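You operate a simulated robot arm through the tools that you are given. There is no shell and no other tool.

Carry out the task below with a simulated robot arm. There is one attempt and no reset: what you move stays moved.

JOB
Clamp the 6 L sack on the spout, shake it down, trickle up to its yellow mark and let go.
Fine: shake before trickling; shaker off again; it ends upright on the belt; spill hardly any.

The check looks at the end state, three seconds after you hand in, the way a careful person would. Anything else that was tipped, shoved, dropped, spilled or broken makes it a failure.

ROBOT AND FRAMES
A 6-joint arm with a three-finger gripper, fixed in place. Base frame: the origin is on the floor under the middle of its stand, x ahead of it, y to its left, z up. Lengths are in m, angles in degrees, forces in N, time in s.
With the tool pointing down near the work surface it reaches from about 0.84 to 0.9 m from the base axis. Its first joint turns from -166.0 to 166.0 degrees. Payload 4.89 kg.
Tool frame: the origin (TCP) lies between the finger pads and is the grasp point; the fingertips stand 0.03 m ahead of it; z points along the fingers, y is the line along which they close. The gripper opens to 0.164 m; its body begins 0.125 m behind the TCP.
Orientation is told as [roll, pitch, yaw] about the base's x, y, z axes, in that order, counted from this pose: with the fingers straight down and closing along the base's y, the tool's x points along the base's -x, its y along +y and its z along -z.

CONTROLS
- The arm moves only by the tool nudge_tool. Its argument "targets" is a list of rows, each a list of 3 entries, a list of its own where there are three numbers: the shift along the base's x, y, z in m, then the turn, a rotation vector about the base's x, y, z in degrees, then the gripper command, from -1 (shut) to 1 (fully open), values between in proportion. In form: [[[dx, dy, dz], [ax, ay, az], fingers], ...]. A call has 1 to 20 rows; each row shifts and turns the commanded pose from where the row before left it. Rows are played at 5 a second. More than 0.05 m and 8.6 degrees between two rows, or a gripper value outside its range, and nothing of the call is played. Where a pose cannot be reached the arm comes as near as it can. A force on the tool above 40 N (or 10 N above the force at the start of the call, whichever is more), or a blocked arm, ends the call early, and 0.2 s more pass. The fingers move at their own pace (about 0.108 m/s each) and stop on an object; they squeeze with about 43 N. The grip force told is the motor's: it shows also when the fingers shut on nothing. Time passes only in rows, and 0.2 s behind the last, so rows that do not move let the fingers close. It gives the time, the measured TCP pose, the force on the tool (base axes), the opening and the grip force at its end, in the units of the frame above (readings bear some noise), with the torque about the TCP (base axes, N m) and any sound that the robot's microphone picked up.
- Cameras (640 x 400 px; columns grow to the right, rows downward): "scene" is fixed at [0.051, -0.6523, 1.6427]; the picture's right is [-0.05, -1.00, 0.00], its down [-0.69, 0.04, -0.72] and it looks along [0.72, -0.04, -0.69] (base axes); focal length 214 px, centre (320, 200). "wrist" rides on the gripper at [0.076, -0.002, -0.152] in the tool frame; the picture's right is [0.02, 1.00, 0.00], its down [-0.88, 0.02, -0.47] and it looks along [-0.47, 0.01, 0.88] (tool axes); focal length 247 px, centre (320, 200). There is no depth. A picture from a camera that has moved, and an enlarged one, comes with that camera's place and axes in the base frame and with its lens.
- grab_frame(camera): a new picture of that camera. No time passes.
- move_column(by): moves the trunk up (or, below 0, down) by that many m; the arm rides with it, the base frame stays. It gives what a move gives, with no picture.
- close_up(camera, box): a new picture of the part [left, top, right, bottom] of that camera's present view, enlarged. No time passes.
- job_done(): hands the job in; it is judged then, once.

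Places have to be worked out from the pictures, the camera data and where the tool is seen. Open the gripper and draw the arm clear of the work before you hand the job in, unless the task says otherwise.

The tools are called by a JSON object that holds its "name" and its "arguments". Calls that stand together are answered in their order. nudge_tool: Moves the arm, as the interface text tells. Its arguments: {"type":"object","properties":{"targets":{"type":"array"}},"required":["targets"]} The other tools are called the same way: move_column (by) moves the trunk up or down; grab_frame (camera) takes a picture; close_up (camera, box) takes an enlarged picture of a part of a camera's view; job_done () hands the job in.

At the start:

```text
time_s: 0.0
eef_pos: [0.453, -0.3769, 1.3947]
tool_rot: [0.0, 0.0, -0.1]
ft_force: [0.2, -0.4, 0.2]
ft_torque: [0.08, -0.1, -0.01]
grip_width: 0.1641
gripper_force: 0.1
trunk travel left (down, up): [-0.25, 0.14]
```

scene: 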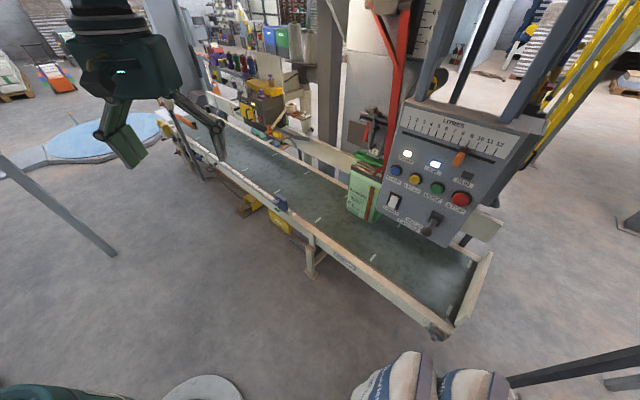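
wrist: 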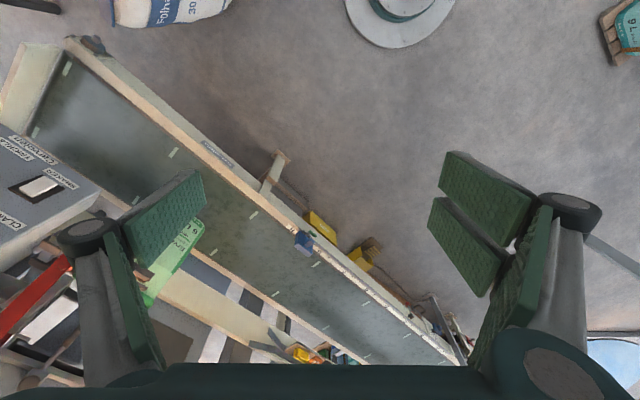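

I start by looking closely at the control panel and the sack area, before moving anything.

{"name": "close_up", "arguments": {"camera": "scene", "box": [340, 80, 540, 260]}}

{"name": "close_up", "arguments": {"camera": "scene", "box": [300, 60, 420, 240]}}

{"name": "close_up", "arguments": {"camera": "scene", "box": [300, 0, 560, 140]}}

{"name": "close_up", "arguments": {"camera": "scene", "box": [140, 60, 360, 220]}}

```text
2.22 times, centred on (440, 170) of scene
camera zoom: at [0.051, -0.6523, 1.6427], right [-0.05, -1.0, 0.0], down [-0.69, 0.04, -0.72], along [0.72, -0.04, -0.69], focal length 477 px, centre (53, 267)
```

zoom: 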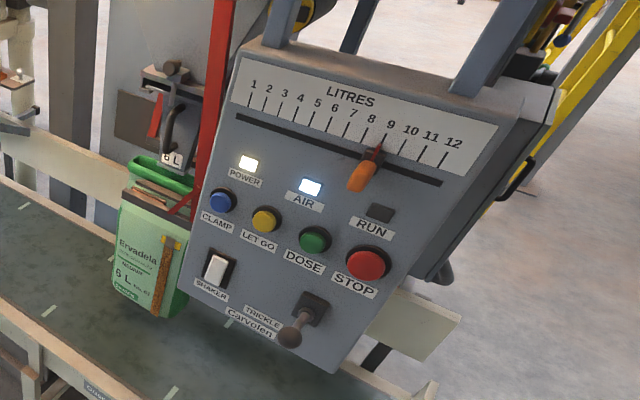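

```text
2.22 times, centred on (360, 150) of scene
camera zoom: at [0.051, -0.6523, 1.6427], right [-0.05, -1.0, 0.0], down [-0.69, 0.04, -0.72], along [0.72, -0.04, -0.69], focal length 477 px, centre (231, 311)
```

zoom: 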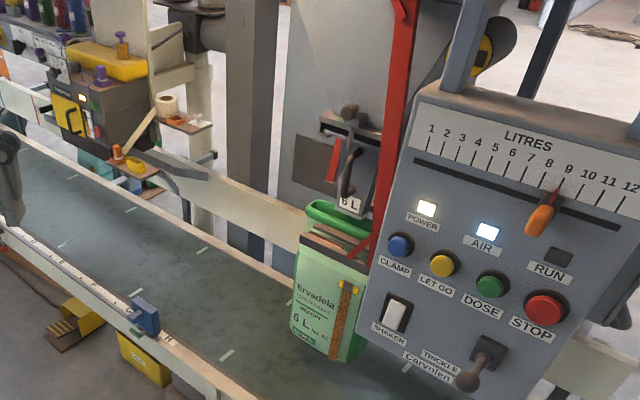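

```text
2.46 times, centred on (430, 70) of scene
camera zoom: at [0.051, -0.6523, 1.6427], right [-0.05, -1.0, 0.0], down [-0.69, 0.04, -0.72], along [0.72, -0.04, -0.69], focal length 528 px, centre (49, 520)
```

zoom: 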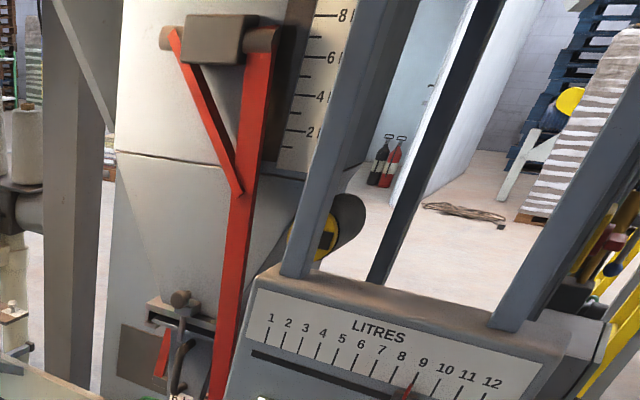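

```text
2.50 times, centred on (250, 140) of scene
camera zoom: at [0.051, -0.6523, 1.6427], right [-0.05, -1.0, 0.0], down [-0.69, 0.04, -0.72], along [0.72, -0.04, -0.69], focal length 536 px, centre (495, 350)
```

zoom: 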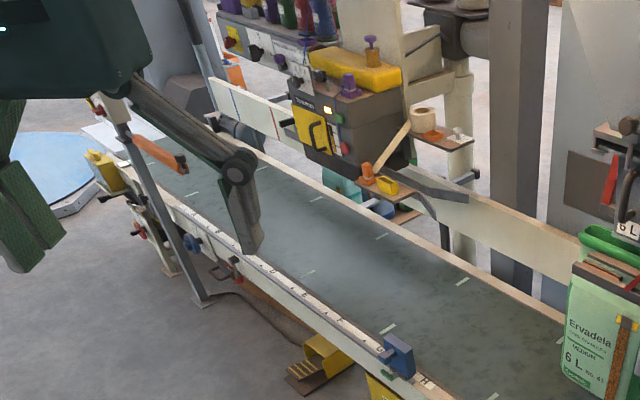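

The panel carries CLAMP, LET GO, DOSE, STOP, a SHAKER rocker and a TRICKLE lever, and the sack stands on the belt behind it. I triangulate the panel with an enlarged wrist view.

{"name": "close_up", "arguments": {"camera": "wrist", "box": [0, 100, 200, 300]}}

{"name": "close_up", "arguments": {"camera": "scene", "box": [330, 130, 410, 230]}}

{"name": "close_up", "arguments": {"camera": "scene", "box": [380, 100, 520, 250]}}

```text
2.00 times, centred on (100, 200) of wrist
camera zoom: at [0.3761, -0.379, 1.5465], right [-0.02, 1.0, 0.0], down [0.88, 0.02, 0.47], along [0.47, 0.01, -0.88], focal length 494 px, centre (760, 200)
```

zoom: 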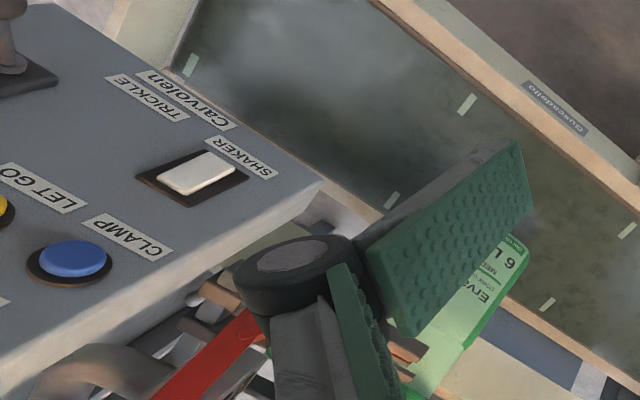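

```text
4.00 times, centred on (370, 180) of scene
camera zoom: at [0.051, -0.6523, 1.6427], right [-0.05, -1.0, 0.0], down [-0.69, 0.04, -0.72], along [0.72, -0.04, -0.69], focal length 858 px, centre (120, 280)
```

zoom: 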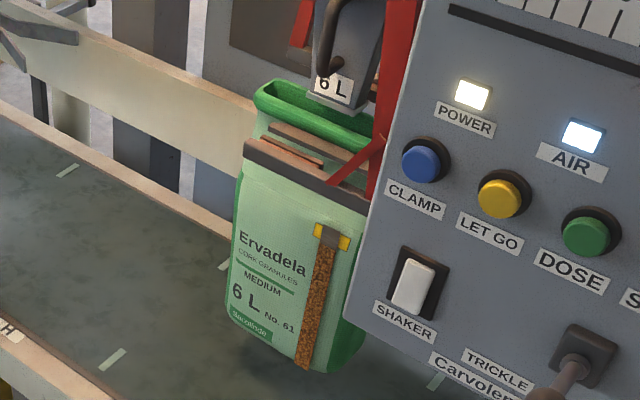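

```text
2.67 times, centred on (450, 175) of scene
camera zoom: at [0.051, -0.6523, 1.6427], right [-0.05, -1.0, 0.0], down [-0.69, 0.04, -0.72], along [0.72, -0.04, -0.69], focal length 572 px, centre (-27, 267)
```

zoom: 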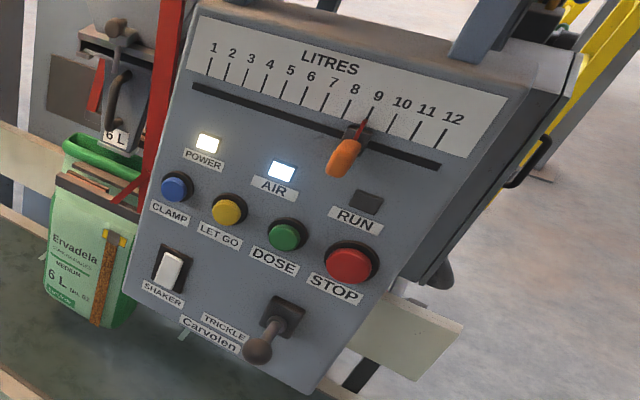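

I place CLAMP near [0.62, -0.94, 1.22], LET GO near [0.58, -0.99, 1.21] and SHAKER near [0.60, -0.96, 1.09]. That makes the panel nearly vertical, facing about (-0.8, 0.6, 0). I turn the hand to point at it from well back and shut the fingers.

{"name": "nudge_tool", "arguments": {"targets": [[[-0.01, -0.03, 0], [0, 0, -7.4], 1], [[-0.01, -0.03, 0], [0, 0, -7.4], 1], [[-0.01, -0.03, 0], [0, 0, -7.4], 1], [[-0.01, -0.03, 0], [0, 0, -7.4], 1], [[-0.01, -0.03, 0], [0, 0, -7.4], 1], [[-0.005, -0.02, -0.01], [-4.9, -6.5, 0], 1], [[-0.005, -0.02, -0.01], [-4.9, -6.5, 0], 1], [[-0.005, -0.02, -0.01], [-4.9, -6.5, 0], 1], [[-0.005, -0.02, -0.01], [-4.9, -6.5, 0], 1], [[-0.005, -0.02, -0.01], [-4.9, -6.5, 0], 1], [[0, 0, 0], [-4.9, -6.5, 0], 1], [[0, 0, 0], [-4.9, -6.5, 0], 1]]}}

{"name": "grab_frame", "arguments": {"camera": "wrist"}}

{"name": "grab_frame", "arguments": {"camera": "scene"}}

```text
time_s: 2.6
eef_pos: [0.3782, -0.6253, 1.3462]
tool_rot: [-0.1, -57.0, -36.8]
ft_force: [-0.3, -0.2, -0.1]
ft_torque: [-0.04, 0.01, -0.04]
grip_width: 0.164
gripper_force: 0.1
trunk travel left (down, up): [-0.25, 0.14]
```

```text
taken
camera wrist: at [0.2417, -0.5256, 1.3631], right [0.59, 0.81, -0.02], down [0.08, -0.03, 1.0], along [0.8, -0.59, -0.08], focal length 247 px, centre (320, 200)
```

wrist: 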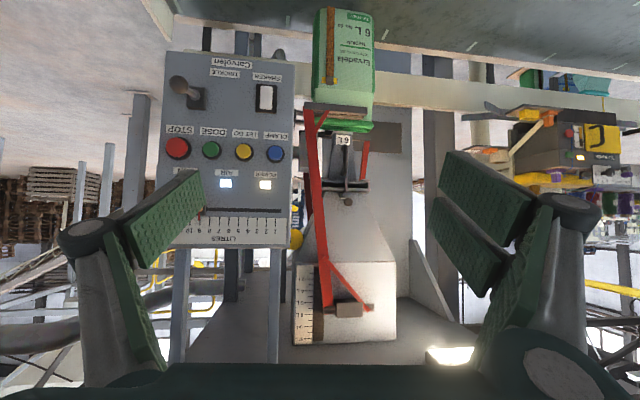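

```text
taken
```

scene: 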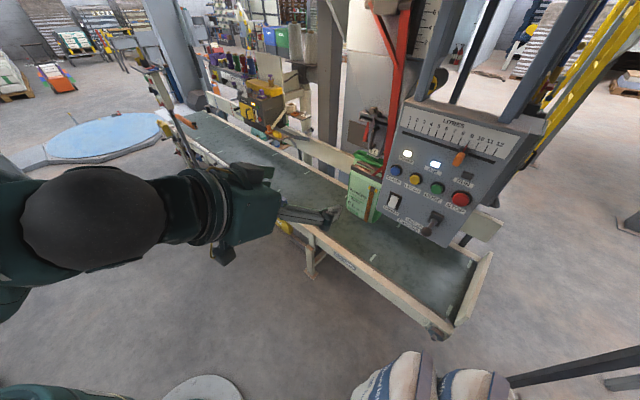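

The wrist now views the panel and the spout almost head-on (upside down). I enlarge the sack/spout and the panel.

{"name": "close_up", "arguments": {"camera": "wrist", "box": [290, 0, 410, 220]}}

{"name": "close_up", "arguments": {"camera": "wrist", "box": [150, 40, 310, 260]}}

{"name": "close_up", "arguments": {"camera": "wrist", "box": [280, 90, 420, 180]}}

{"name": "close_up", "arguments": {"camera": "wrist", "box": [150, 50, 310, 130]}}

```text
1.82 times, centred on (350, 110) of wrist
camera zoom: at [0.2417, -0.5256, 1.3631], right [0.59, 0.81, -0.02], down [0.08, -0.03, 1.0], along [0.8, -0.59, -0.08], focal length 449 px, centre (266, 364)
```

zoom: 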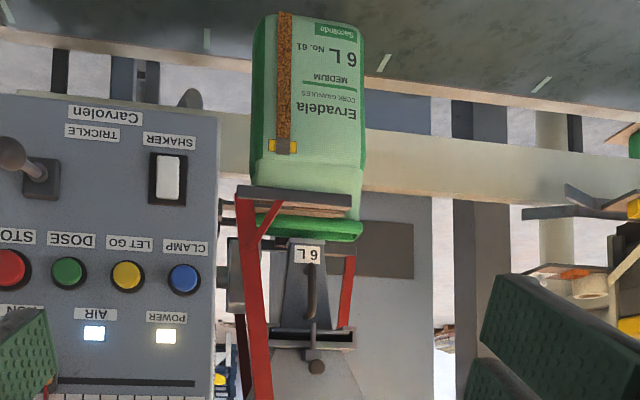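

```text
1.82 times, centred on (230, 150) of wrist
camera zoom: at [0.2417, -0.5256, 1.3631], right [0.59, 0.81, -0.02], down [0.08, -0.03, 1.0], along [0.8, -0.59, -0.08], focal length 449 px, centre (484, 291)
```

zoom: 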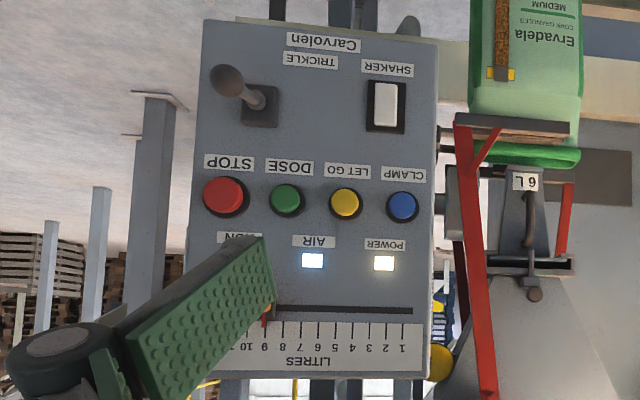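

```text
4.44 times, centred on (350, 135) of wrist
camera zoom: at [0.2417, -0.5256, 1.3631], right [0.59, 0.81, -0.02], down [0.08, -0.03, 1.0], along [0.8, -0.59, -0.08], focal length 1098 px, centre (187, 489)
```

zoom: 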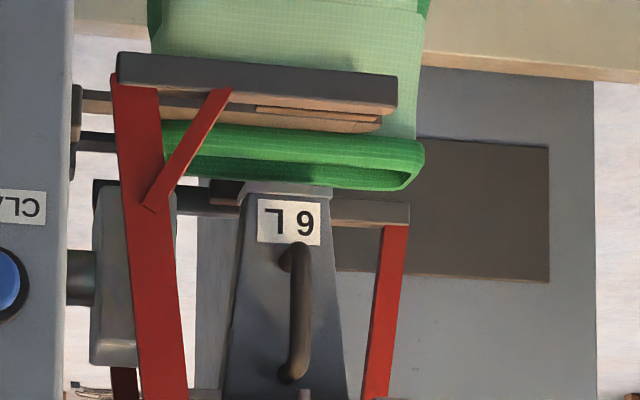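

```text
4.00 times, centred on (230, 90) of wrist
camera zoom: at [0.2417, -0.5256, 1.3631], right [0.59, 0.81, -0.02], down [0.08, -0.03, 1.0], along [0.8, -0.59, -0.08], focal length 988 px, centre (680, 640)
```

zoom: 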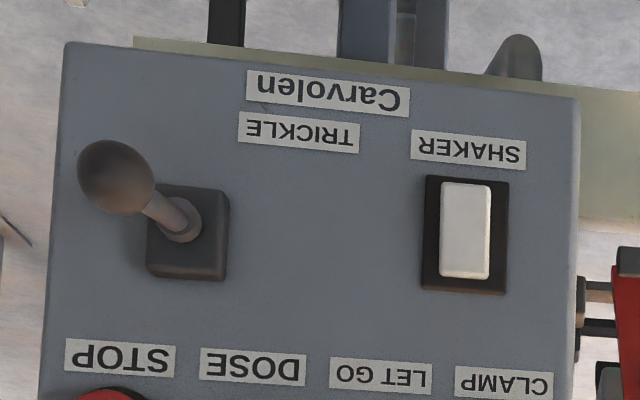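

The sack's neck already sits around the "6 L" spout between the open jaws, and its sight strip is brown almost up to the yellow mark. I shut the fingers where I am to see what the fingertips look like for pressing.

{"name": "nudge_tool", "arguments": {"targets": [[[0, 0, 0], [0, 0, 0], -1], [[0, 0, 0], [0, 0, 0], -1], [[0, 0, 0], [0, 0, 0], -1], [[0, 0, 0], [0, 0, 0], -1], [[0, 0, 0], [0, 0, 0], -1]]}}

{"name": "grab_frame", "arguments": {"camera": "wrist"}}

{"name": "close_up", "arguments": {"camera": "scene", "box": [180, 130, 380, 270]}}

```text
time_s: 3.8
eef_pos: [0.3775, -0.6256, 1.3454]
tool_rot: [0.0, -57.0, -36.9]
ft_force: [-1.0, 0.3, 0.5]
ft_torque: [-0.01, -0.04, 0.0]
grip_width: 0.0
gripper_force: 43.1
trunk travel left (down, up): [-0.25, 0.14]
```

```text
taken
camera wrist: at [0.2419, -0.5261, 1.3633], right [0.59, 0.81, -0.02], down [0.08, -0.03, 1.0], along [0.8, -0.59, -0.08], focal length 247 px, centre (320, 200)
```

wrist: 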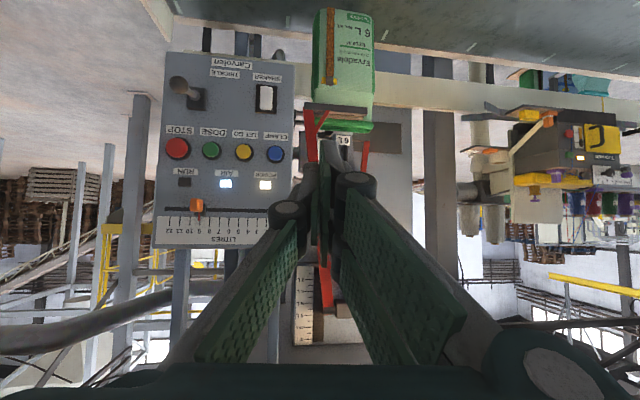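

```text
2.86 times, centred on (280, 200) of scene
camera zoom: at [0.051, -0.6523, 1.6427], right [-0.05, -1.0, 0.0], down [-0.69, 0.04, -0.72], along [0.72, -0.04, -0.69], focal length 613 px, centre (434, 200)
```

zoom: 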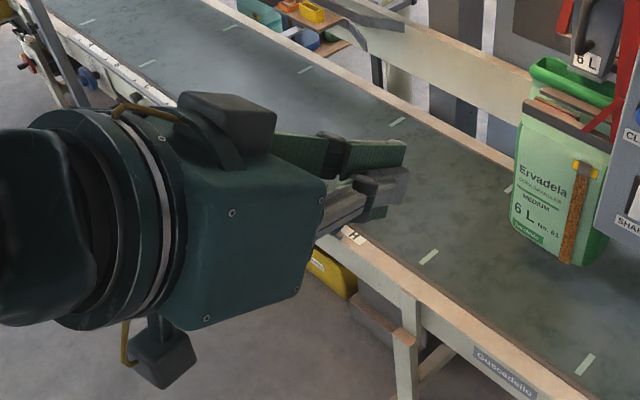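

The fingers are shut. I enlarge the fingertip area in the wrist view to learn the tip footprint.

{"name": "close_up", "arguments": {"camera": "wrist", "box": [250, 110, 410, 290]}}

```text
2.22 times, centred on (330, 200) of wrist
camera zoom: at [0.2419, -0.5261, 1.3633], right [0.59, 0.81, -0.02], down [0.08, -0.03, 1.0], along [0.8, -0.59, -0.08], focal length 549 px, centre (298, 200)
```

zoom: 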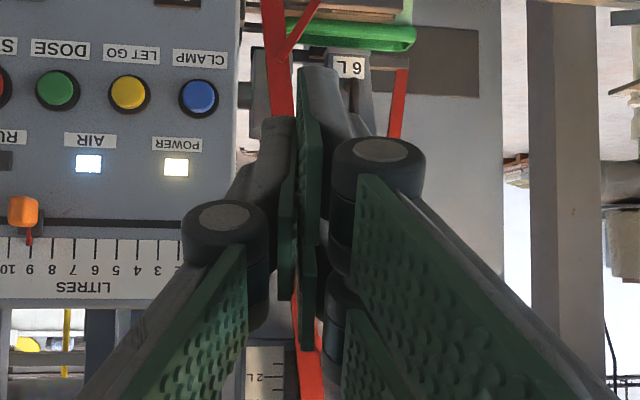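

The tip cluster is about 4 cm wide and 6 cm tall. With the hand tilted 33° below horizontal, the upper finger of the right-hand pair leads, which gives a good single poking point. I move to about 15 cm in front of CLAMP to measure it more closely.

{"name": "nudge_tool", "arguments": {"targets": [[[0.0148, -0.0309, -0.0206], [0, 0, 0], -1], [[0.0148, -0.0309, -0.0206], [0, 0, 0], -1], [[0.0148, -0.0309, -0.0206], [0, 0, 0], -1], [[0.0148, -0.0309, -0.0206], [0, 0, 0], -1], [[0.0148, -0.0309, -0.0206], [0, 0, 0], -1], [[0.0148, -0.0309, -0.0206], [0, 0, 0], -1], [[0.0148, -0.0309, -0.0206], [0, 0, 0], -1]]}}

{"name": "grab_frame", "arguments": {"camera": "wrist"}}

{"name": "grab_frame", "arguments": {"camera": "scene"}}

```text
time_s: 5.4
eef_pos: [0.4806, -0.8409, 1.202]
tool_rot: [-0.1, -57.1, -36.9]
ft_force: [-1.0, 0.5, 0.4]
ft_torque: [-0.04, 0.05, -0.07]
grip_width: 0.0
gripper_force: 43.1
trunk travel left (down, up): [-0.25, 0.14]
```

```text
taken
camera wrist: at [0.345, -0.742, 1.2196], right [0.59, 0.81, -0.02], down [0.08, -0.03, 1.0], along [0.8, -0.59, -0.08], focal length 247 px, centre (320, 200)
```

wrist: 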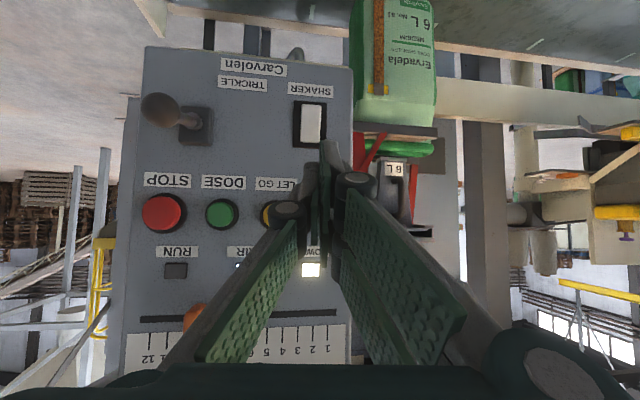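

```text
taken
```

scene: 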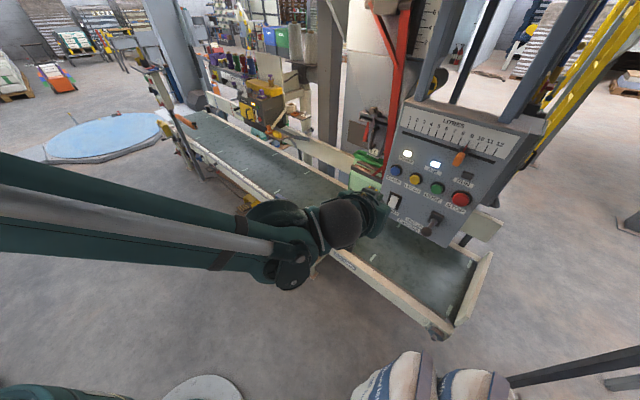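

From two wrist positions the panel face lies roughly 0.33 m ahead of the camera. I enlarge this view for finer measurements and another look at the sight strip.

{"name": "close_up", "arguments": {"camera": "wrist", "box": [120, 40, 360, 190]}}

{"name": "close_up", "arguments": {"camera": "wrist", "box": [120, 170, 360, 320]}}

{"name": "close_up", "arguments": {"camera": "wrist", "box": [330, 0, 450, 75]}}

{"name": "close_up", "arguments": {"camera": "wrist", "box": [330, 90, 470, 180]}}

```text
2.67 times, centred on (240, 115) of wrist
camera zoom: at [0.345, -0.742, 1.2196], right [0.59, 0.81, -0.02], down [0.08, -0.03, 1.0], along [0.8, -0.59, -0.08], focal length 659 px, centre (533, 427)
```

zoom: 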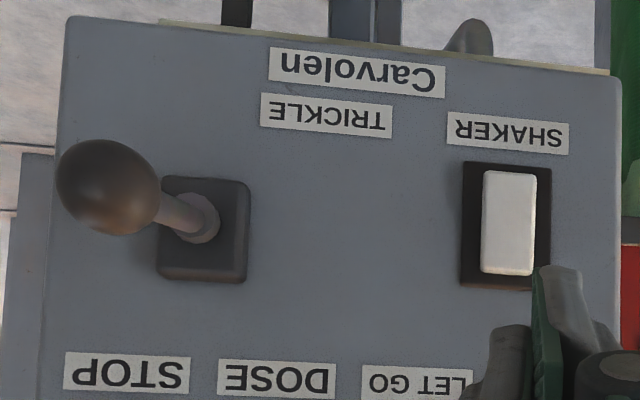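

```text
2.67 times, centred on (240, 245) of wrist
camera zoom: at [0.345, -0.742, 1.2196], right [0.59, 0.81, -0.02], down [0.08, -0.03, 1.0], along [0.8, -0.59, -0.08], focal length 659 px, centre (533, 80)
```

zoom: 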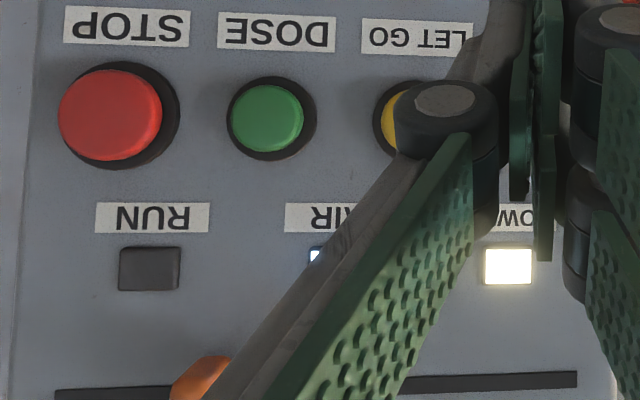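

```text
5.33 times, centred on (390, 38) of wrist
camera zoom: at [0.345, -0.742, 1.2196], right [0.59, 0.81, -0.02], down [0.08, -0.03, 1.0], along [0.8, -0.59, -0.08], focal length 1317 px, centre (-53, 1067)
```

zoom: 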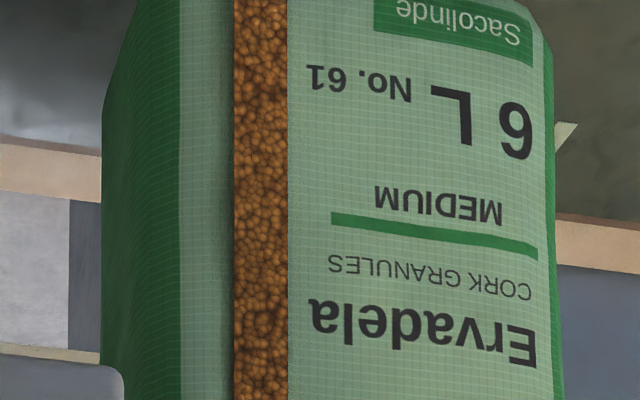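

```text
4.44 times, centred on (400, 135) of wrist
camera zoom: at [0.345, -0.742, 1.2196], right [0.59, 0.81, -0.02], down [0.08, -0.03, 1.0], along [0.8, -0.59, -0.08], focal length 1098 px, centre (-36, 489)
```

zoom: 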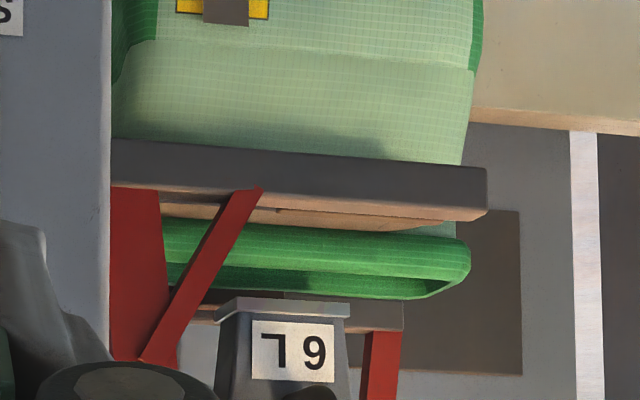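

My refined fix puts CLAMP at [0.611, -0.925, 1.217], and my leading fingertip is almost in line with it. I advance 8 cm along the panel normal and check before touching.

{"name": "nudge_tool", "arguments": {"targets": [[[0.0172, -0.0104, 0.003], [0, 0, 0], -1], [[0.016, -0.012, 0], [0, 0, 0], -1], [[0.016, -0.012, 0], [0, 0, 0], -1], [[0.016, -0.012, 0], [0, 0, 0], -1], [[0, 0, 0], [0, 0, 0], -1]]}}

{"name": "grab_frame", "arguments": {"camera": "wrist"}}

{"name": "close_up", "arguments": {"camera": "scene", "box": [340, 130, 480, 240]}}

```text
time_s: 6.6
eef_pos: [0.5476, -0.8905, 1.2038]
tool_rot: [0.1, -57.1, -37.0]
ft_force: [0.1, -0.2, -0.4]
ft_torque: [-0.01, 0.0, 0.03]
grip_width: 0.0002
gripper_force: 42.9
trunk travel left (down, up): [-0.25, 0.14]
```

```text
taken
camera wrist: at [0.411, -0.7898, 1.2221], right [0.59, 0.81, -0.02], down [0.08, -0.03, 1.0], along [0.8, -0.59, -0.08], focal length 247 px, centre (320, 200)
```

wrist: 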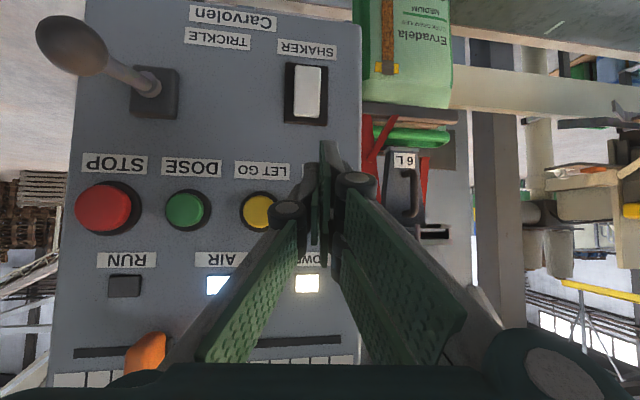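

```text
3.64 times, centred on (410, 185) of scene
camera zoom: at [0.051, -0.6523, 1.6427], right [-0.05, -1.0, 0.0], down [-0.69, 0.04, -0.72], along [0.72, -0.04, -0.69], focal length 780 px, centre (-7, 254)
```

zoom: 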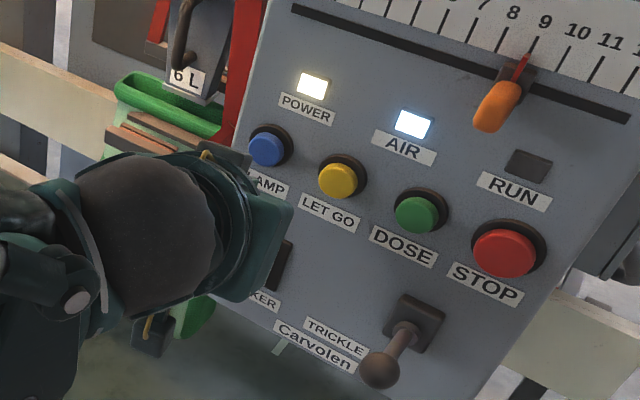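

The projected fingertip and CLAMP line up within a few millimetres. I advance in 5 mm steps towards contact.

{"name": "nudge_tool", "arguments": {"targets": [[[0.004, -0.003, 0], [0, 0, 0], -1], [[0.004, -0.003, 0], [0, 0, 0], -1], [[0.004, -0.003, 0], [0, 0, 0], -1], [[0.004, -0.003, 0], [0, 0, 0], -1], [[0.004, -0.003, 0], [0, 0, 0], -1]]}}

{"name": "grab_frame", "arguments": {"camera": "wrist"}}

```text
time_s: 7.8
eef_pos: [0.567, -0.9046, 1.2038]
tool_rot: [-0.1, -57.0, -36.8]
ft_force: [-0.7, -0.3, -0.3]
ft_torque: [0.05, 0.0, 0.0]
grip_width: 0.0001
gripper_force: 42.4
trunk travel left (down, up): [-0.25, 0.14]
```

```text
taken
camera wrist: at [0.4308, -0.8043, 1.222], right [0.59, 0.81, -0.02], down [0.08, -0.03, 1.0], along [0.8, -0.59, -0.08], focal length 247 px, centre (320, 200)
```

wrist: 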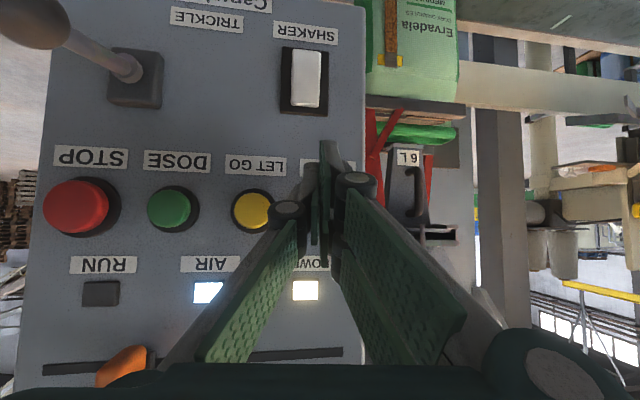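

There is no contact yet. I keep advancing in 3 mm steps, watching the force and listening for sounds.

{"name": "nudge_tool", "arguments": {"targets": [[[0.0024, -0.0018, 0], [0, 0, 0], -1], [[0.0024, -0.0018, 0], [0, 0, 0], -1], [[0.0024, -0.0018, 0], [0, 0, 0], -1], [[0.0024, -0.0018, 0], [0, 0, 0], -1], [[0.0024, -0.0018, 0], [0, 0, 0], -1]]}}

```text
time_s: 9.0
eef_pos: [0.5805, -0.913, 1.2046]
tool_rot: [0.0, -57.0, -37.0]
ft_force: [-0.5, 0.8, 0.1]
ft_torque: [-0.01, 0.04, -0.04]
grip_width: 0.0001
gripper_force: 42.9
trunk travel left (down, up): [-0.25, 0.14]
```

Still free, at about 1.01 m along the normal. I continue in 2 mm steps.

{"name": "nudge_tool", "arguments": {"targets": [[[0.0016, -0.0012, 0], [0, 0, 0], -1], [[0.0016, -0.0012, 0], [0, 0, 0], -1], [[0.0016, -0.0012, 0], [0, 0, 0], -1], [[0.0016, -0.0012, 0], [0, 0, 0], -1], [[0.0016, -0.0012, 0], [0, 0, 0], -1]]}}

{"name": "grab_frame", "arguments": {"camera": "wrist"}}

{"name": "close_up", "arguments": {"camera": "scene", "box": [340, 130, 480, 240]}}

```text
time_s: 10.2
eef_pos: [0.585, -0.9184, 1.205]
tool_rot: [0.0, -57.0, -37.1]
ft_force: [-16.9, 10.8, -4.4]
ft_torque: [-0.05, -0.03, -0.04]
grip_width: 0.0001
gripper_force: 42.9
trunk travel left (down, up): [-0.25, 0.14]
heard: click
```

```text
taken
camera wrist: at [0.4493, -0.8186, 1.2223], right [0.59, 0.81, -0.02], down [0.08, -0.03, 1.0], along [0.8, -0.59, -0.08], focal length 247 px, centre (320, 200)
```

wrist: 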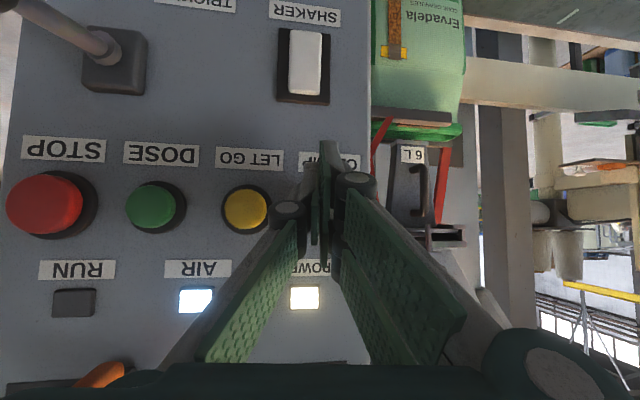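

```text
3.64 times, centred on (410, 185) of scene
camera zoom: at [0.051, -0.6523, 1.6427], right [-0.05, -1.0, 0.0], down [-0.69, 0.04, -0.72], along [0.72, -0.04, -0.69], focal length 780 px, centre (-7, 254)
```

zoom: 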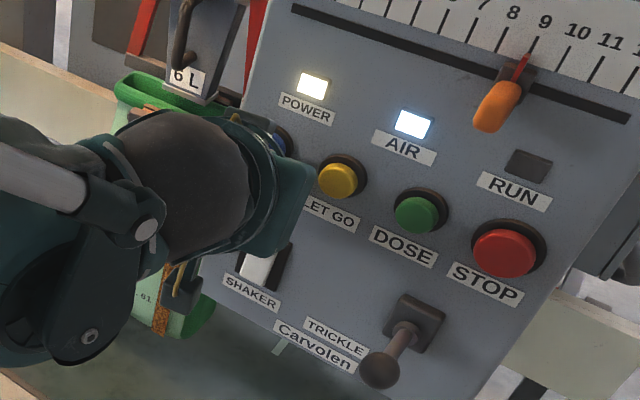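

I heard a click, and the red jaw arms have swung in. I back off 8 cm and inspect the neck.

{"name": "nudge_tool", "arguments": {"targets": [[[-0.016, 0.012, 0], [0, 0, 0], -1], [[-0.016, 0.012, 0], [0, 0, 0], -1], [[-0.016, 0.012, 0], [0, 0, 0], -1], [[-0.016, 0.012, 0], [0, 0, 0], -1]]}}

{"name": "grab_frame", "arguments": {"camera": "wrist"}}

{"name": "close_up", "arguments": {"camera": "wrist", "box": [340, 60, 500, 170]}}

{"name": "close_up", "arguments": {"camera": "wrist", "box": [330, 0, 470, 90]}}

{"name": "close_up", "arguments": {"camera": "wrist", "box": [250, 30, 370, 150]}}

```text
time_s: 11.2
eef_pos: [0.5237, -0.8718, 1.2035]
tool_rot: [0.0, -57.0, -36.8]
ft_force: [0.3, -0.6, -0.9]
ft_torque: [0.01, -0.04, 0.03]
grip_width: 0.0
gripper_force: 43.1
trunk travel left (down, up): [-0.25, 0.14]
```

```text
taken
camera wrist: at [0.3869, -0.7711, 1.2214], right [0.59, 0.81, -0.02], down [0.08, -0.03, 1.0], along [0.8, -0.59, -0.08], focal length 247 px, centre (320, 200)
```

wrist: 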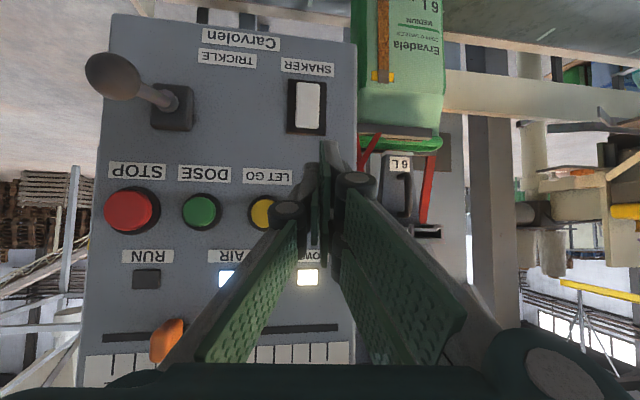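

```text
3.64 times, centred on (420, 115) of wrist
camera zoom: at [0.3869, -0.7711, 1.2214], right [0.59, 0.81, -0.02], down [0.08, -0.03, 1.0], along [0.8, -0.59, -0.08], focal length 898 px, centre (-44, 509)
```

zoom: 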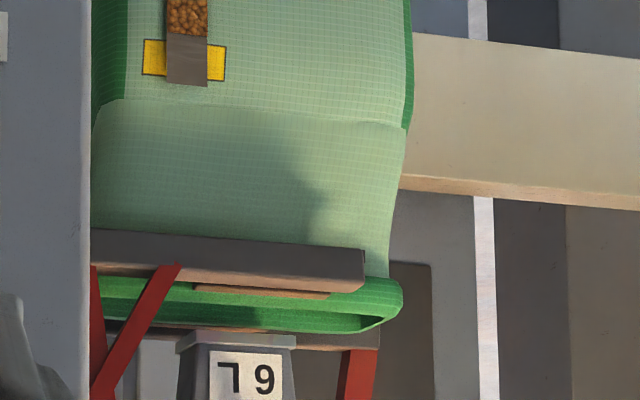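

```text
4.44 times, centred on (400, 45) of wrist
camera zoom: at [0.3869, -0.7711, 1.2214], right [0.59, 0.81, -0.02], down [0.08, -0.03, 1.0], along [0.8, -0.59, -0.08], focal length 1098 px, centre (-36, 889)
```

zoom: 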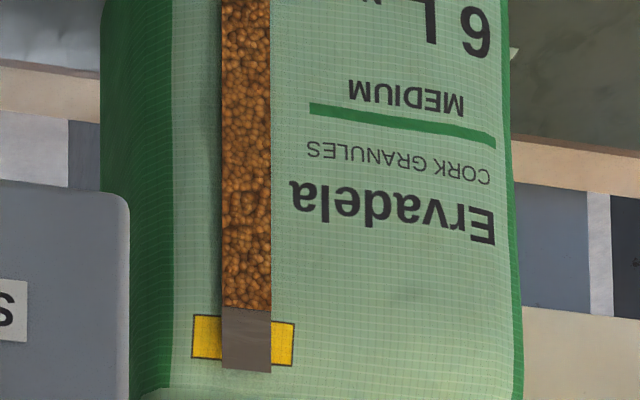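

```text
3.33 times, centred on (310, 90) of wrist
camera zoom: at [0.3869, -0.7711, 1.2214], right [0.59, 0.81, -0.02], down [0.08, -0.03, 1.0], along [0.8, -0.59, -0.08], focal length 823 px, centre (353, 567)
```

zoom: 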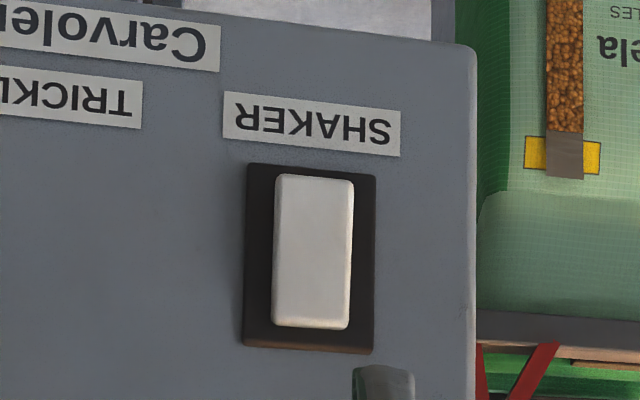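

The jaws have gripped the neck, and the granules now reach only the lower edge of the yellow mark. The rocker spans about z 1.055 to 1.11 at lateral -0.40, and its top end stands out a little more. I move down level with that top end.

{"name": "nudge_tool", "arguments": {"targets": [[[-0.0052, -0.0069, -0.0375], [0, 0, 0], -1], [[-0.0052, -0.0069, -0.0375], [0, 0, 0], -1], [[-0.0052, -0.0069, -0.0375], [0, 0, 0], -1], [[0, 0, 0], [0, 0, 0], -1]]}}

{"name": "grab_frame", "arguments": {"camera": "wrist"}}

{"name": "grab_frame", "arguments": {"camera": "scene"}}

{"name": "close_up", "arguments": {"camera": "wrist", "box": [240, 110, 400, 260]}}

```text
time_s: 12.2
eef_pos: [0.5065, -0.8924, 1.0905]
tool_rot: [0.0, -56.9, -37.0]
ft_force: [0.0, -0.2, 0.1]
ft_torque: [0.02, 0.0, 0.04]
grip_width: 0.0
gripper_force: 43.1
trunk travel left (down, up): [-0.25, 0.14]
```

```text
taken
camera wrist: at [0.3702, -0.7925, 1.1088], right [0.59, 0.81, -0.02], down [0.08, -0.04, 1.0], along [0.8, -0.59, -0.08], focal length 247 px, centre (320, 200)
```

wrist: 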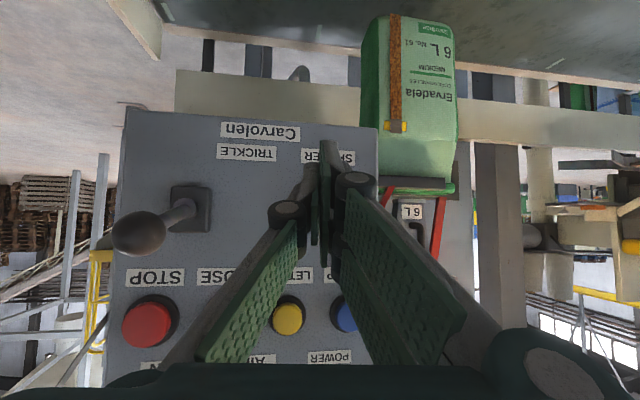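

```text
taken
```

scene: 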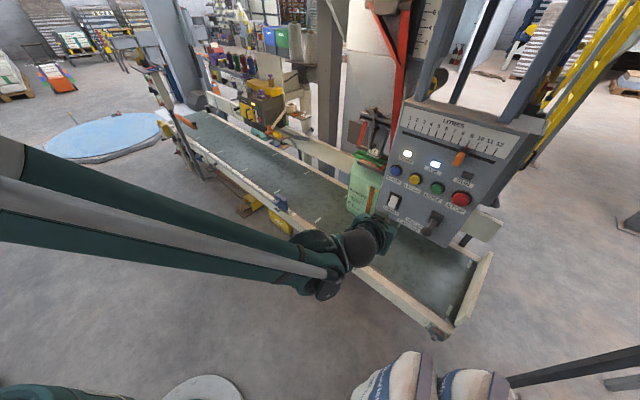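

```text
2.67 times, centred on (320, 185) of wrist
camera zoom: at [0.3702, -0.7925, 1.1088], right [0.59, 0.81, -0.02], down [0.08, -0.04, 1.0], along [0.8, -0.59, -0.08], focal length 659 px, centre (320, 240)
```

zoom: 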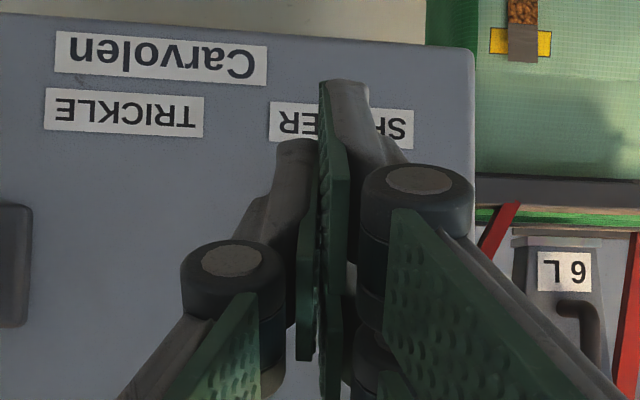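

The rocker is hidden right behind the leading finger, as intended. I advance 5 cm and then continue in small steps.

{"name": "nudge_tool", "arguments": {"targets": [[[0.008, -0.006, 0], [0, 0, 0], -1], [[0.008, -0.006, 0], [0, 0, 0], -1], [[0.008, -0.006, 0], [0, 0, 0], -1], [[0.008, -0.006, 0], [0, 0, 0], -1], [[0.008, -0.006, 0], [0, 0, 0], -1], [[0.004, -0.003, 0], [0, 0, 0], -1], [[0.004, -0.003, 0], [0, 0, 0], -1]]}}

```text
time_s: 13.8
eef_pos: [0.5558, -0.9276, 1.0914]
tool_rot: [-0.1, -56.9, -37.0]
ft_force: [-0.4, -0.3, -0.6]
ft_torque: [-0.01, 0.03, -0.01]
grip_width: 0.0
gripper_force: 43.1
trunk travel left (down, up): [-0.25, 0.14]
```

Still free at 1.001 m along the normal. I go on in 2 mm steps.

{"name": "nudge_tool", "arguments": {"targets": [[[0.0016, -0.0012, 0], [0, 0, 0], -1], [[0.0016, -0.0012, 0], [0, 0, 0], -1], [[0.0016, -0.0012, 0], [0, 0, 0], -1], [[0.0016, -0.0012, 0], [0, 0, 0], -1], [[0.0016, -0.0012, 0], [0, 0, 0], -1]]}}

```text
time_s: 15.0
eef_pos: [0.5638, -0.9336, 1.0913]
tool_rot: [0.0, -57.1, -37.0]
ft_force: [0.2, 0.4, 0.4]
ft_torque: [-0.01, 0.03, 0.0]
grip_width: 0.0001
gripper_force: 42.7
trunk travel left (down, up): [-0.25, 0.14]
```

No contact yet at 1.011 m. I do five more 2 mm steps.

{"name": "nudge_tool", "arguments": {"targets": [[[0.0016, -0.0012, 0], [0, 0, 0], -1], [[0.0016, -0.0012, 0], [0, 0, 0], -1], [[0.0016, -0.0012, 0], [0, 0, 0], -1], [[0.0016, -0.0012, 0], [0, 0, 0], -1], [[0.0016, -0.0012, 0], [0, 0, 0], -1]]}}

{"name": "grab_frame", "arguments": {"camera": "wrist"}}

```text
time_s: 15.9
eef_pos: [0.5663, -0.9363, 1.0914]
tool_rot: [-0.1, -57.0, -37.1]
ft_force: [-10.9, 13.2, 4.8]
ft_torque: [-0.2, -0.31, 0.12]
grip_width: 0.0
gripper_force: 42.9
trunk travel left (down, up): [-0.25, 0.14]
stopped in row 4: the force on the tool passed its limit at 44 N (the readings are from after the stop); the commanded pose is now the measured one
```

```text
taken
camera wrist: at [0.4297, -0.836, 1.1103], right [0.59, 0.81, -0.02], down [0.08, -0.04, 1.0], along [0.8, -0.59, -0.09], focal length 247 px, centre (320, 200)
```

wrist: 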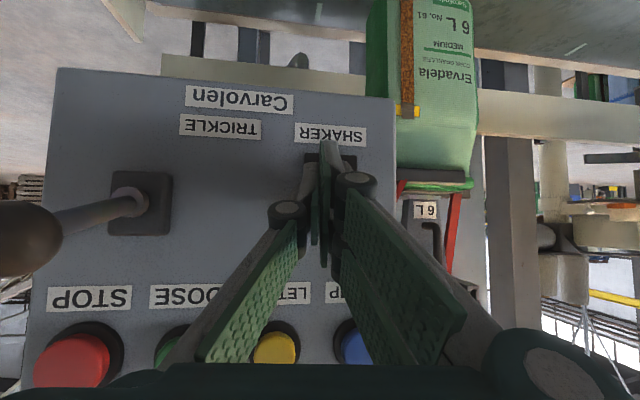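

The force limit tripped without a click, so either I pressed the end that is already in, or I caught the bezel. I back off and look at the rocker closely.

{"name": "nudge_tool", "arguments": {"targets": [[[-0.008, 0.006, 0], [0, 0, 0], -1], [[-0.016, 0.012, 0], [0, 0, 0], -1], [[-0.016, 0.012, 0], [0, 0, 0], -1], [[-0.006, -0.008, 0.03], [0, 0, 0], -1], [[-0.006, -0.008, 0.03], [0, 0, 0], -1], [[0, 0, 0.03], [0, 0, 0], -1]]}}

{"name": "grab_frame", "arguments": {"camera": "wrist"}}

{"name": "close_up", "arguments": {"camera": "wrist", "box": [270, 40, 380, 140]}}

{"name": "close_up", "arguments": {"camera": "scene", "box": [370, 170, 430, 230]}}

```text
time_s: 17.4
eef_pos: [0.5154, -0.9232, 1.1807]
tool_rot: [0.1, -56.8, -36.9]
ft_force: [0.3, -0.9, -0.6]
ft_torque: [0.03, -0.04, 0.02]
grip_width: 0.0
gripper_force: 43.2
trunk travel left (down, up): [-0.25, 0.14]
```

```text
taken
camera wrist: at [0.3789, -0.8236, 1.1992], right [0.59, 0.81, -0.02], down [0.08, -0.04, 1.0], along [0.8, -0.59, -0.09], focal length 247 px, centre (320, 200)
```

wrist: 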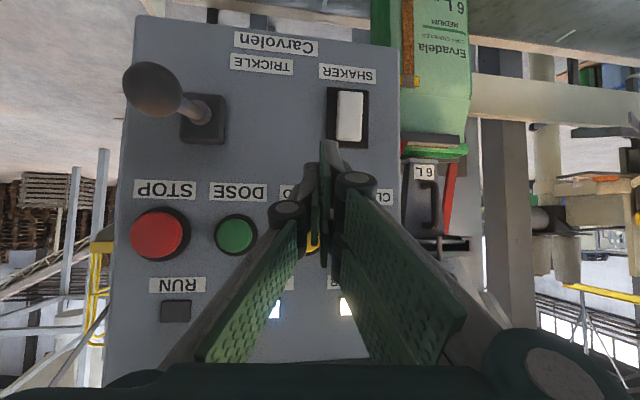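

```text
4.00 times, centred on (325, 90) of wrist
camera zoom: at [0.3789, -0.8236, 1.1992], right [0.59, 0.81, -0.02], down [0.08, -0.04, 1.0], along [0.8, -0.59, -0.09], focal length 988 px, centre (300, 640)
```

zoom: 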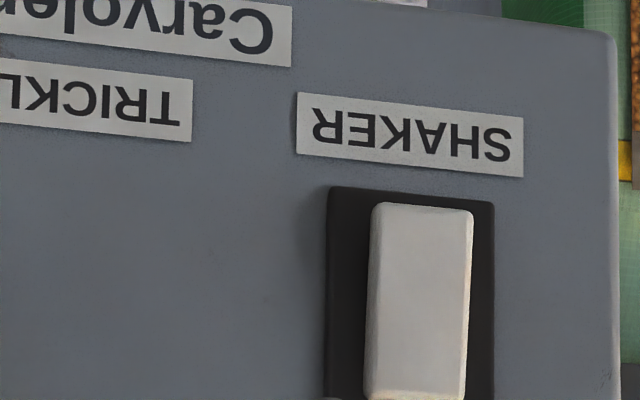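

```text
6.67 times, centred on (400, 200) of scene
camera zoom: at [0.051, -0.6523, 1.6427], right [-0.05, -1.0, 0.0], down [-0.69, 0.04, -0.72], along [0.72, -0.04, -0.69], focal length 1430 px, centre (-213, 200)
```

zoom: 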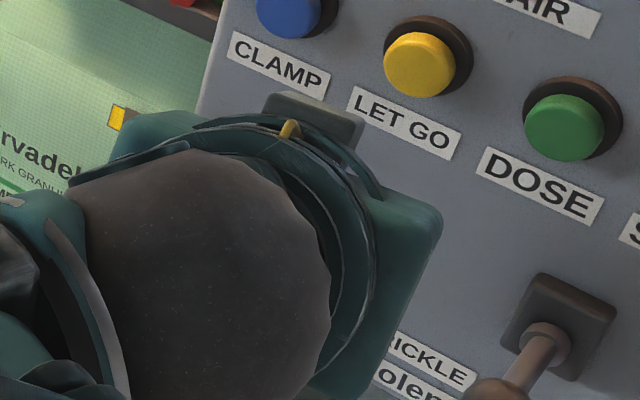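

From this offset view the rocker's lower end leans further out, so the upper end was already in and nothing changed. I move down in front of the lower end, with the tip at about z 1.065.

{"name": "nudge_tool", "arguments": {"targets": [[[0.004, 0.0053, -0.043], [0, 0, 0], -1], [[0.004, 0.0053, -0.043], [0, 0, 0], -1], [[0.004, 0.0053, -0.042], [0, 0, 0], -1], [[0, 0, 0], [0, 0, 0], -1], [[0.008, -0.006, 0], [0, 0, 0], -1], [[0.008, -0.006, 0], [0, 0, 0], -1]]}}

{"name": "grab_frame", "arguments": {"camera": "wrist"}}

```text
time_s: 18.8
eef_pos: [0.5439, -0.9187, 1.0536]
tool_rot: [0.0, -56.9, -36.9]
ft_force: [-0.6, 0.5, 1.8]
ft_torque: [-0.01, 0.0, -0.03]
grip_width: 0.0
gripper_force: 43.0
trunk travel left (down, up): [-0.25, 0.14]
```

```text
taken
camera wrist: at [0.4073, -0.819, 1.0711], right [0.59, 0.81, -0.02], down [0.08, -0.04, 1.0], along [0.8, -0.59, -0.09], focal length 247 px, centre (320, 200)
```

wrist: 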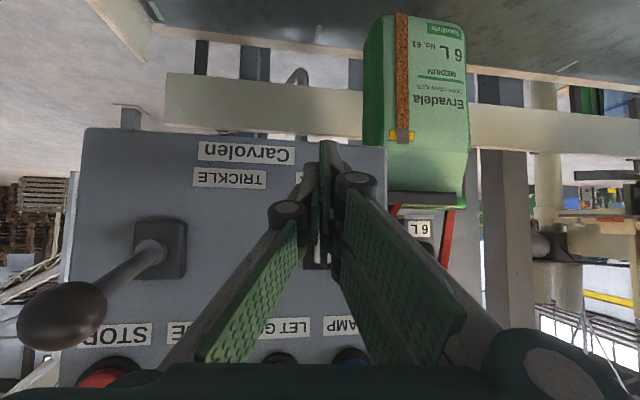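

The hand is in line and free. I press forward in 3 mm steps, then 2 mm steps.

{"name": "nudge_tool", "arguments": {"targets": [[[0.0024, -0.0018, 0], [0, 0, 0], -1], [[0.0024, -0.0018, 0], [0, 0, 0], -1], [[0.0024, -0.0018, 0], [0, 0, 0], -1], [[0.0016, -0.0012, 0], [0, 0, 0], -1], [[0.0016, -0.0012, 0], [0, 0, 0], -1], [[0.0016, -0.0012, 0], [0, 0, 0], -1]]}}

```text
time_s: 20.1
eef_pos: [0.5558, -0.926, 1.0531]
tool_rot: [0.1, -56.9, -36.9]
ft_force: [0.3, 0.0, -0.2]
ft_torque: [0.01, -0.04, -0.01]
grip_width: 0.0002
gripper_force: 43.3
trunk travel left (down, up): [-0.25, 0.14]
```

I'm at 1.000 m along the normal and still free, so I continue.

{"name": "nudge_tool", "arguments": {"targets": [[[0.0016, -0.0012, 0], [0, 0, 0], -1], [[0.0016, -0.0012, 0], [0, 0, 0], -1], [[0.0016, -0.0012, 0], [0, 0, 0], -1], [[0.0016, -0.0012, 0], [0, 0, 0], -1]]}}

```text
time_s: 21.1
eef_pos: [0.5628, -0.9324, 1.0524]
tool_rot: [0.0, -56.9, -36.9]
ft_force: [-0.9, 1.9, -0.9]
ft_torque: [-0.01, 0.0, 0.02]
grip_width: 0.0
gripper_force: 42.7
trunk travel left (down, up): [-0.25, 0.14]
```

Still about free, with perhaps a first touch. I make four more 2 mm steps.

{"name": "nudge_tool", "arguments": {"targets": [[[0.0016, -0.0012, 0], [0, 0, 0], -1], [[0.0016, -0.0012, 0], [0, 0, 0], -1], [[0.0016, -0.0012, 0], [0, 0, 0], -1], [[0.0016, -0.0012, 0], [0, 0, 0], -1]]}}

{"name": "grab_frame", "arguments": {"camera": "wrist"}}

```text
time_s: 22.1
eef_pos: [0.5671, -0.9363, 1.053]
tool_rot: [-0.1, -56.8, -37.0]
ft_force: [-19.3, 18.0, -5.2]
ft_torque: [-0.07, -0.05, 0.12]
grip_width: 0.0
gripper_force: 43.0
trunk travel left (down, up): [-0.25, 0.14]
```

```text
taken
camera wrist: at [0.4303, -0.8365, 1.0713], right [0.59, 0.81, -0.02], down [0.08, -0.04, 1.0], along [0.8, -0.59, -0.09], focal length 247 px, centre (320, 200)
```

wrist: 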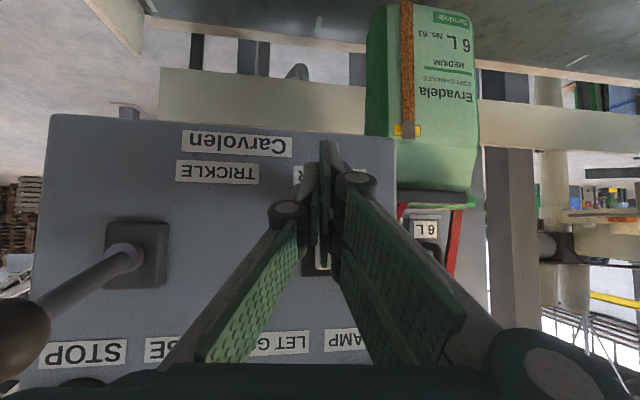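

About 26 N and still no click. I enlarge the spot to see where the tip sits on the rocker.

{"name": "close_up", "arguments": {"camera": "wrist", "box": [270, 150, 370, 290]}}

{"name": "close_up", "arguments": {"camera": "scene", "box": [360, 150, 450, 240]}}

```text
2.86 times, centred on (320, 220) of wrist
camera zoom: at [0.4303, -0.8365, 1.0713], right [0.59, 0.81, -0.02], down [0.08, -0.04, 1.0], along [0.8, -0.59, -0.09], focal length 706 px, centre (320, 143)
```

zoom: 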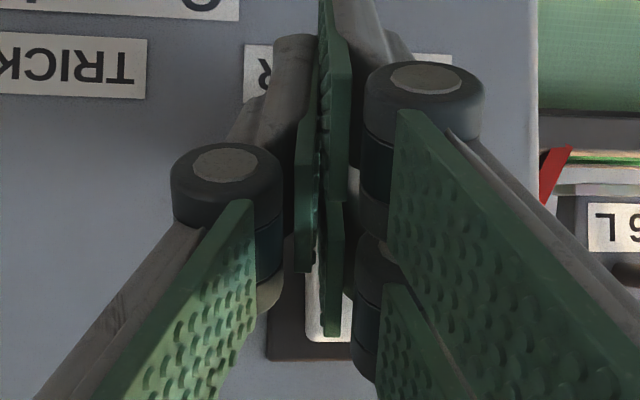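

```text
4.44 times, centred on (405, 195) of scene
camera zoom: at [0.051, -0.6523, 1.6427], right [-0.05, -1.0, 0.0], down [-0.69, 0.04, -0.72], along [0.72, -0.04, -0.69], focal length 953 px, centre (-58, 222)
```

zoom: 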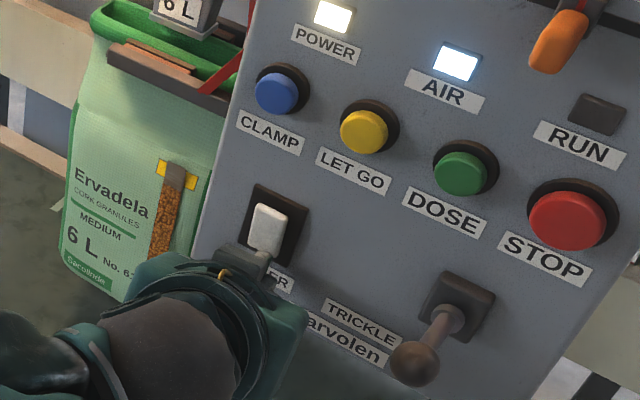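

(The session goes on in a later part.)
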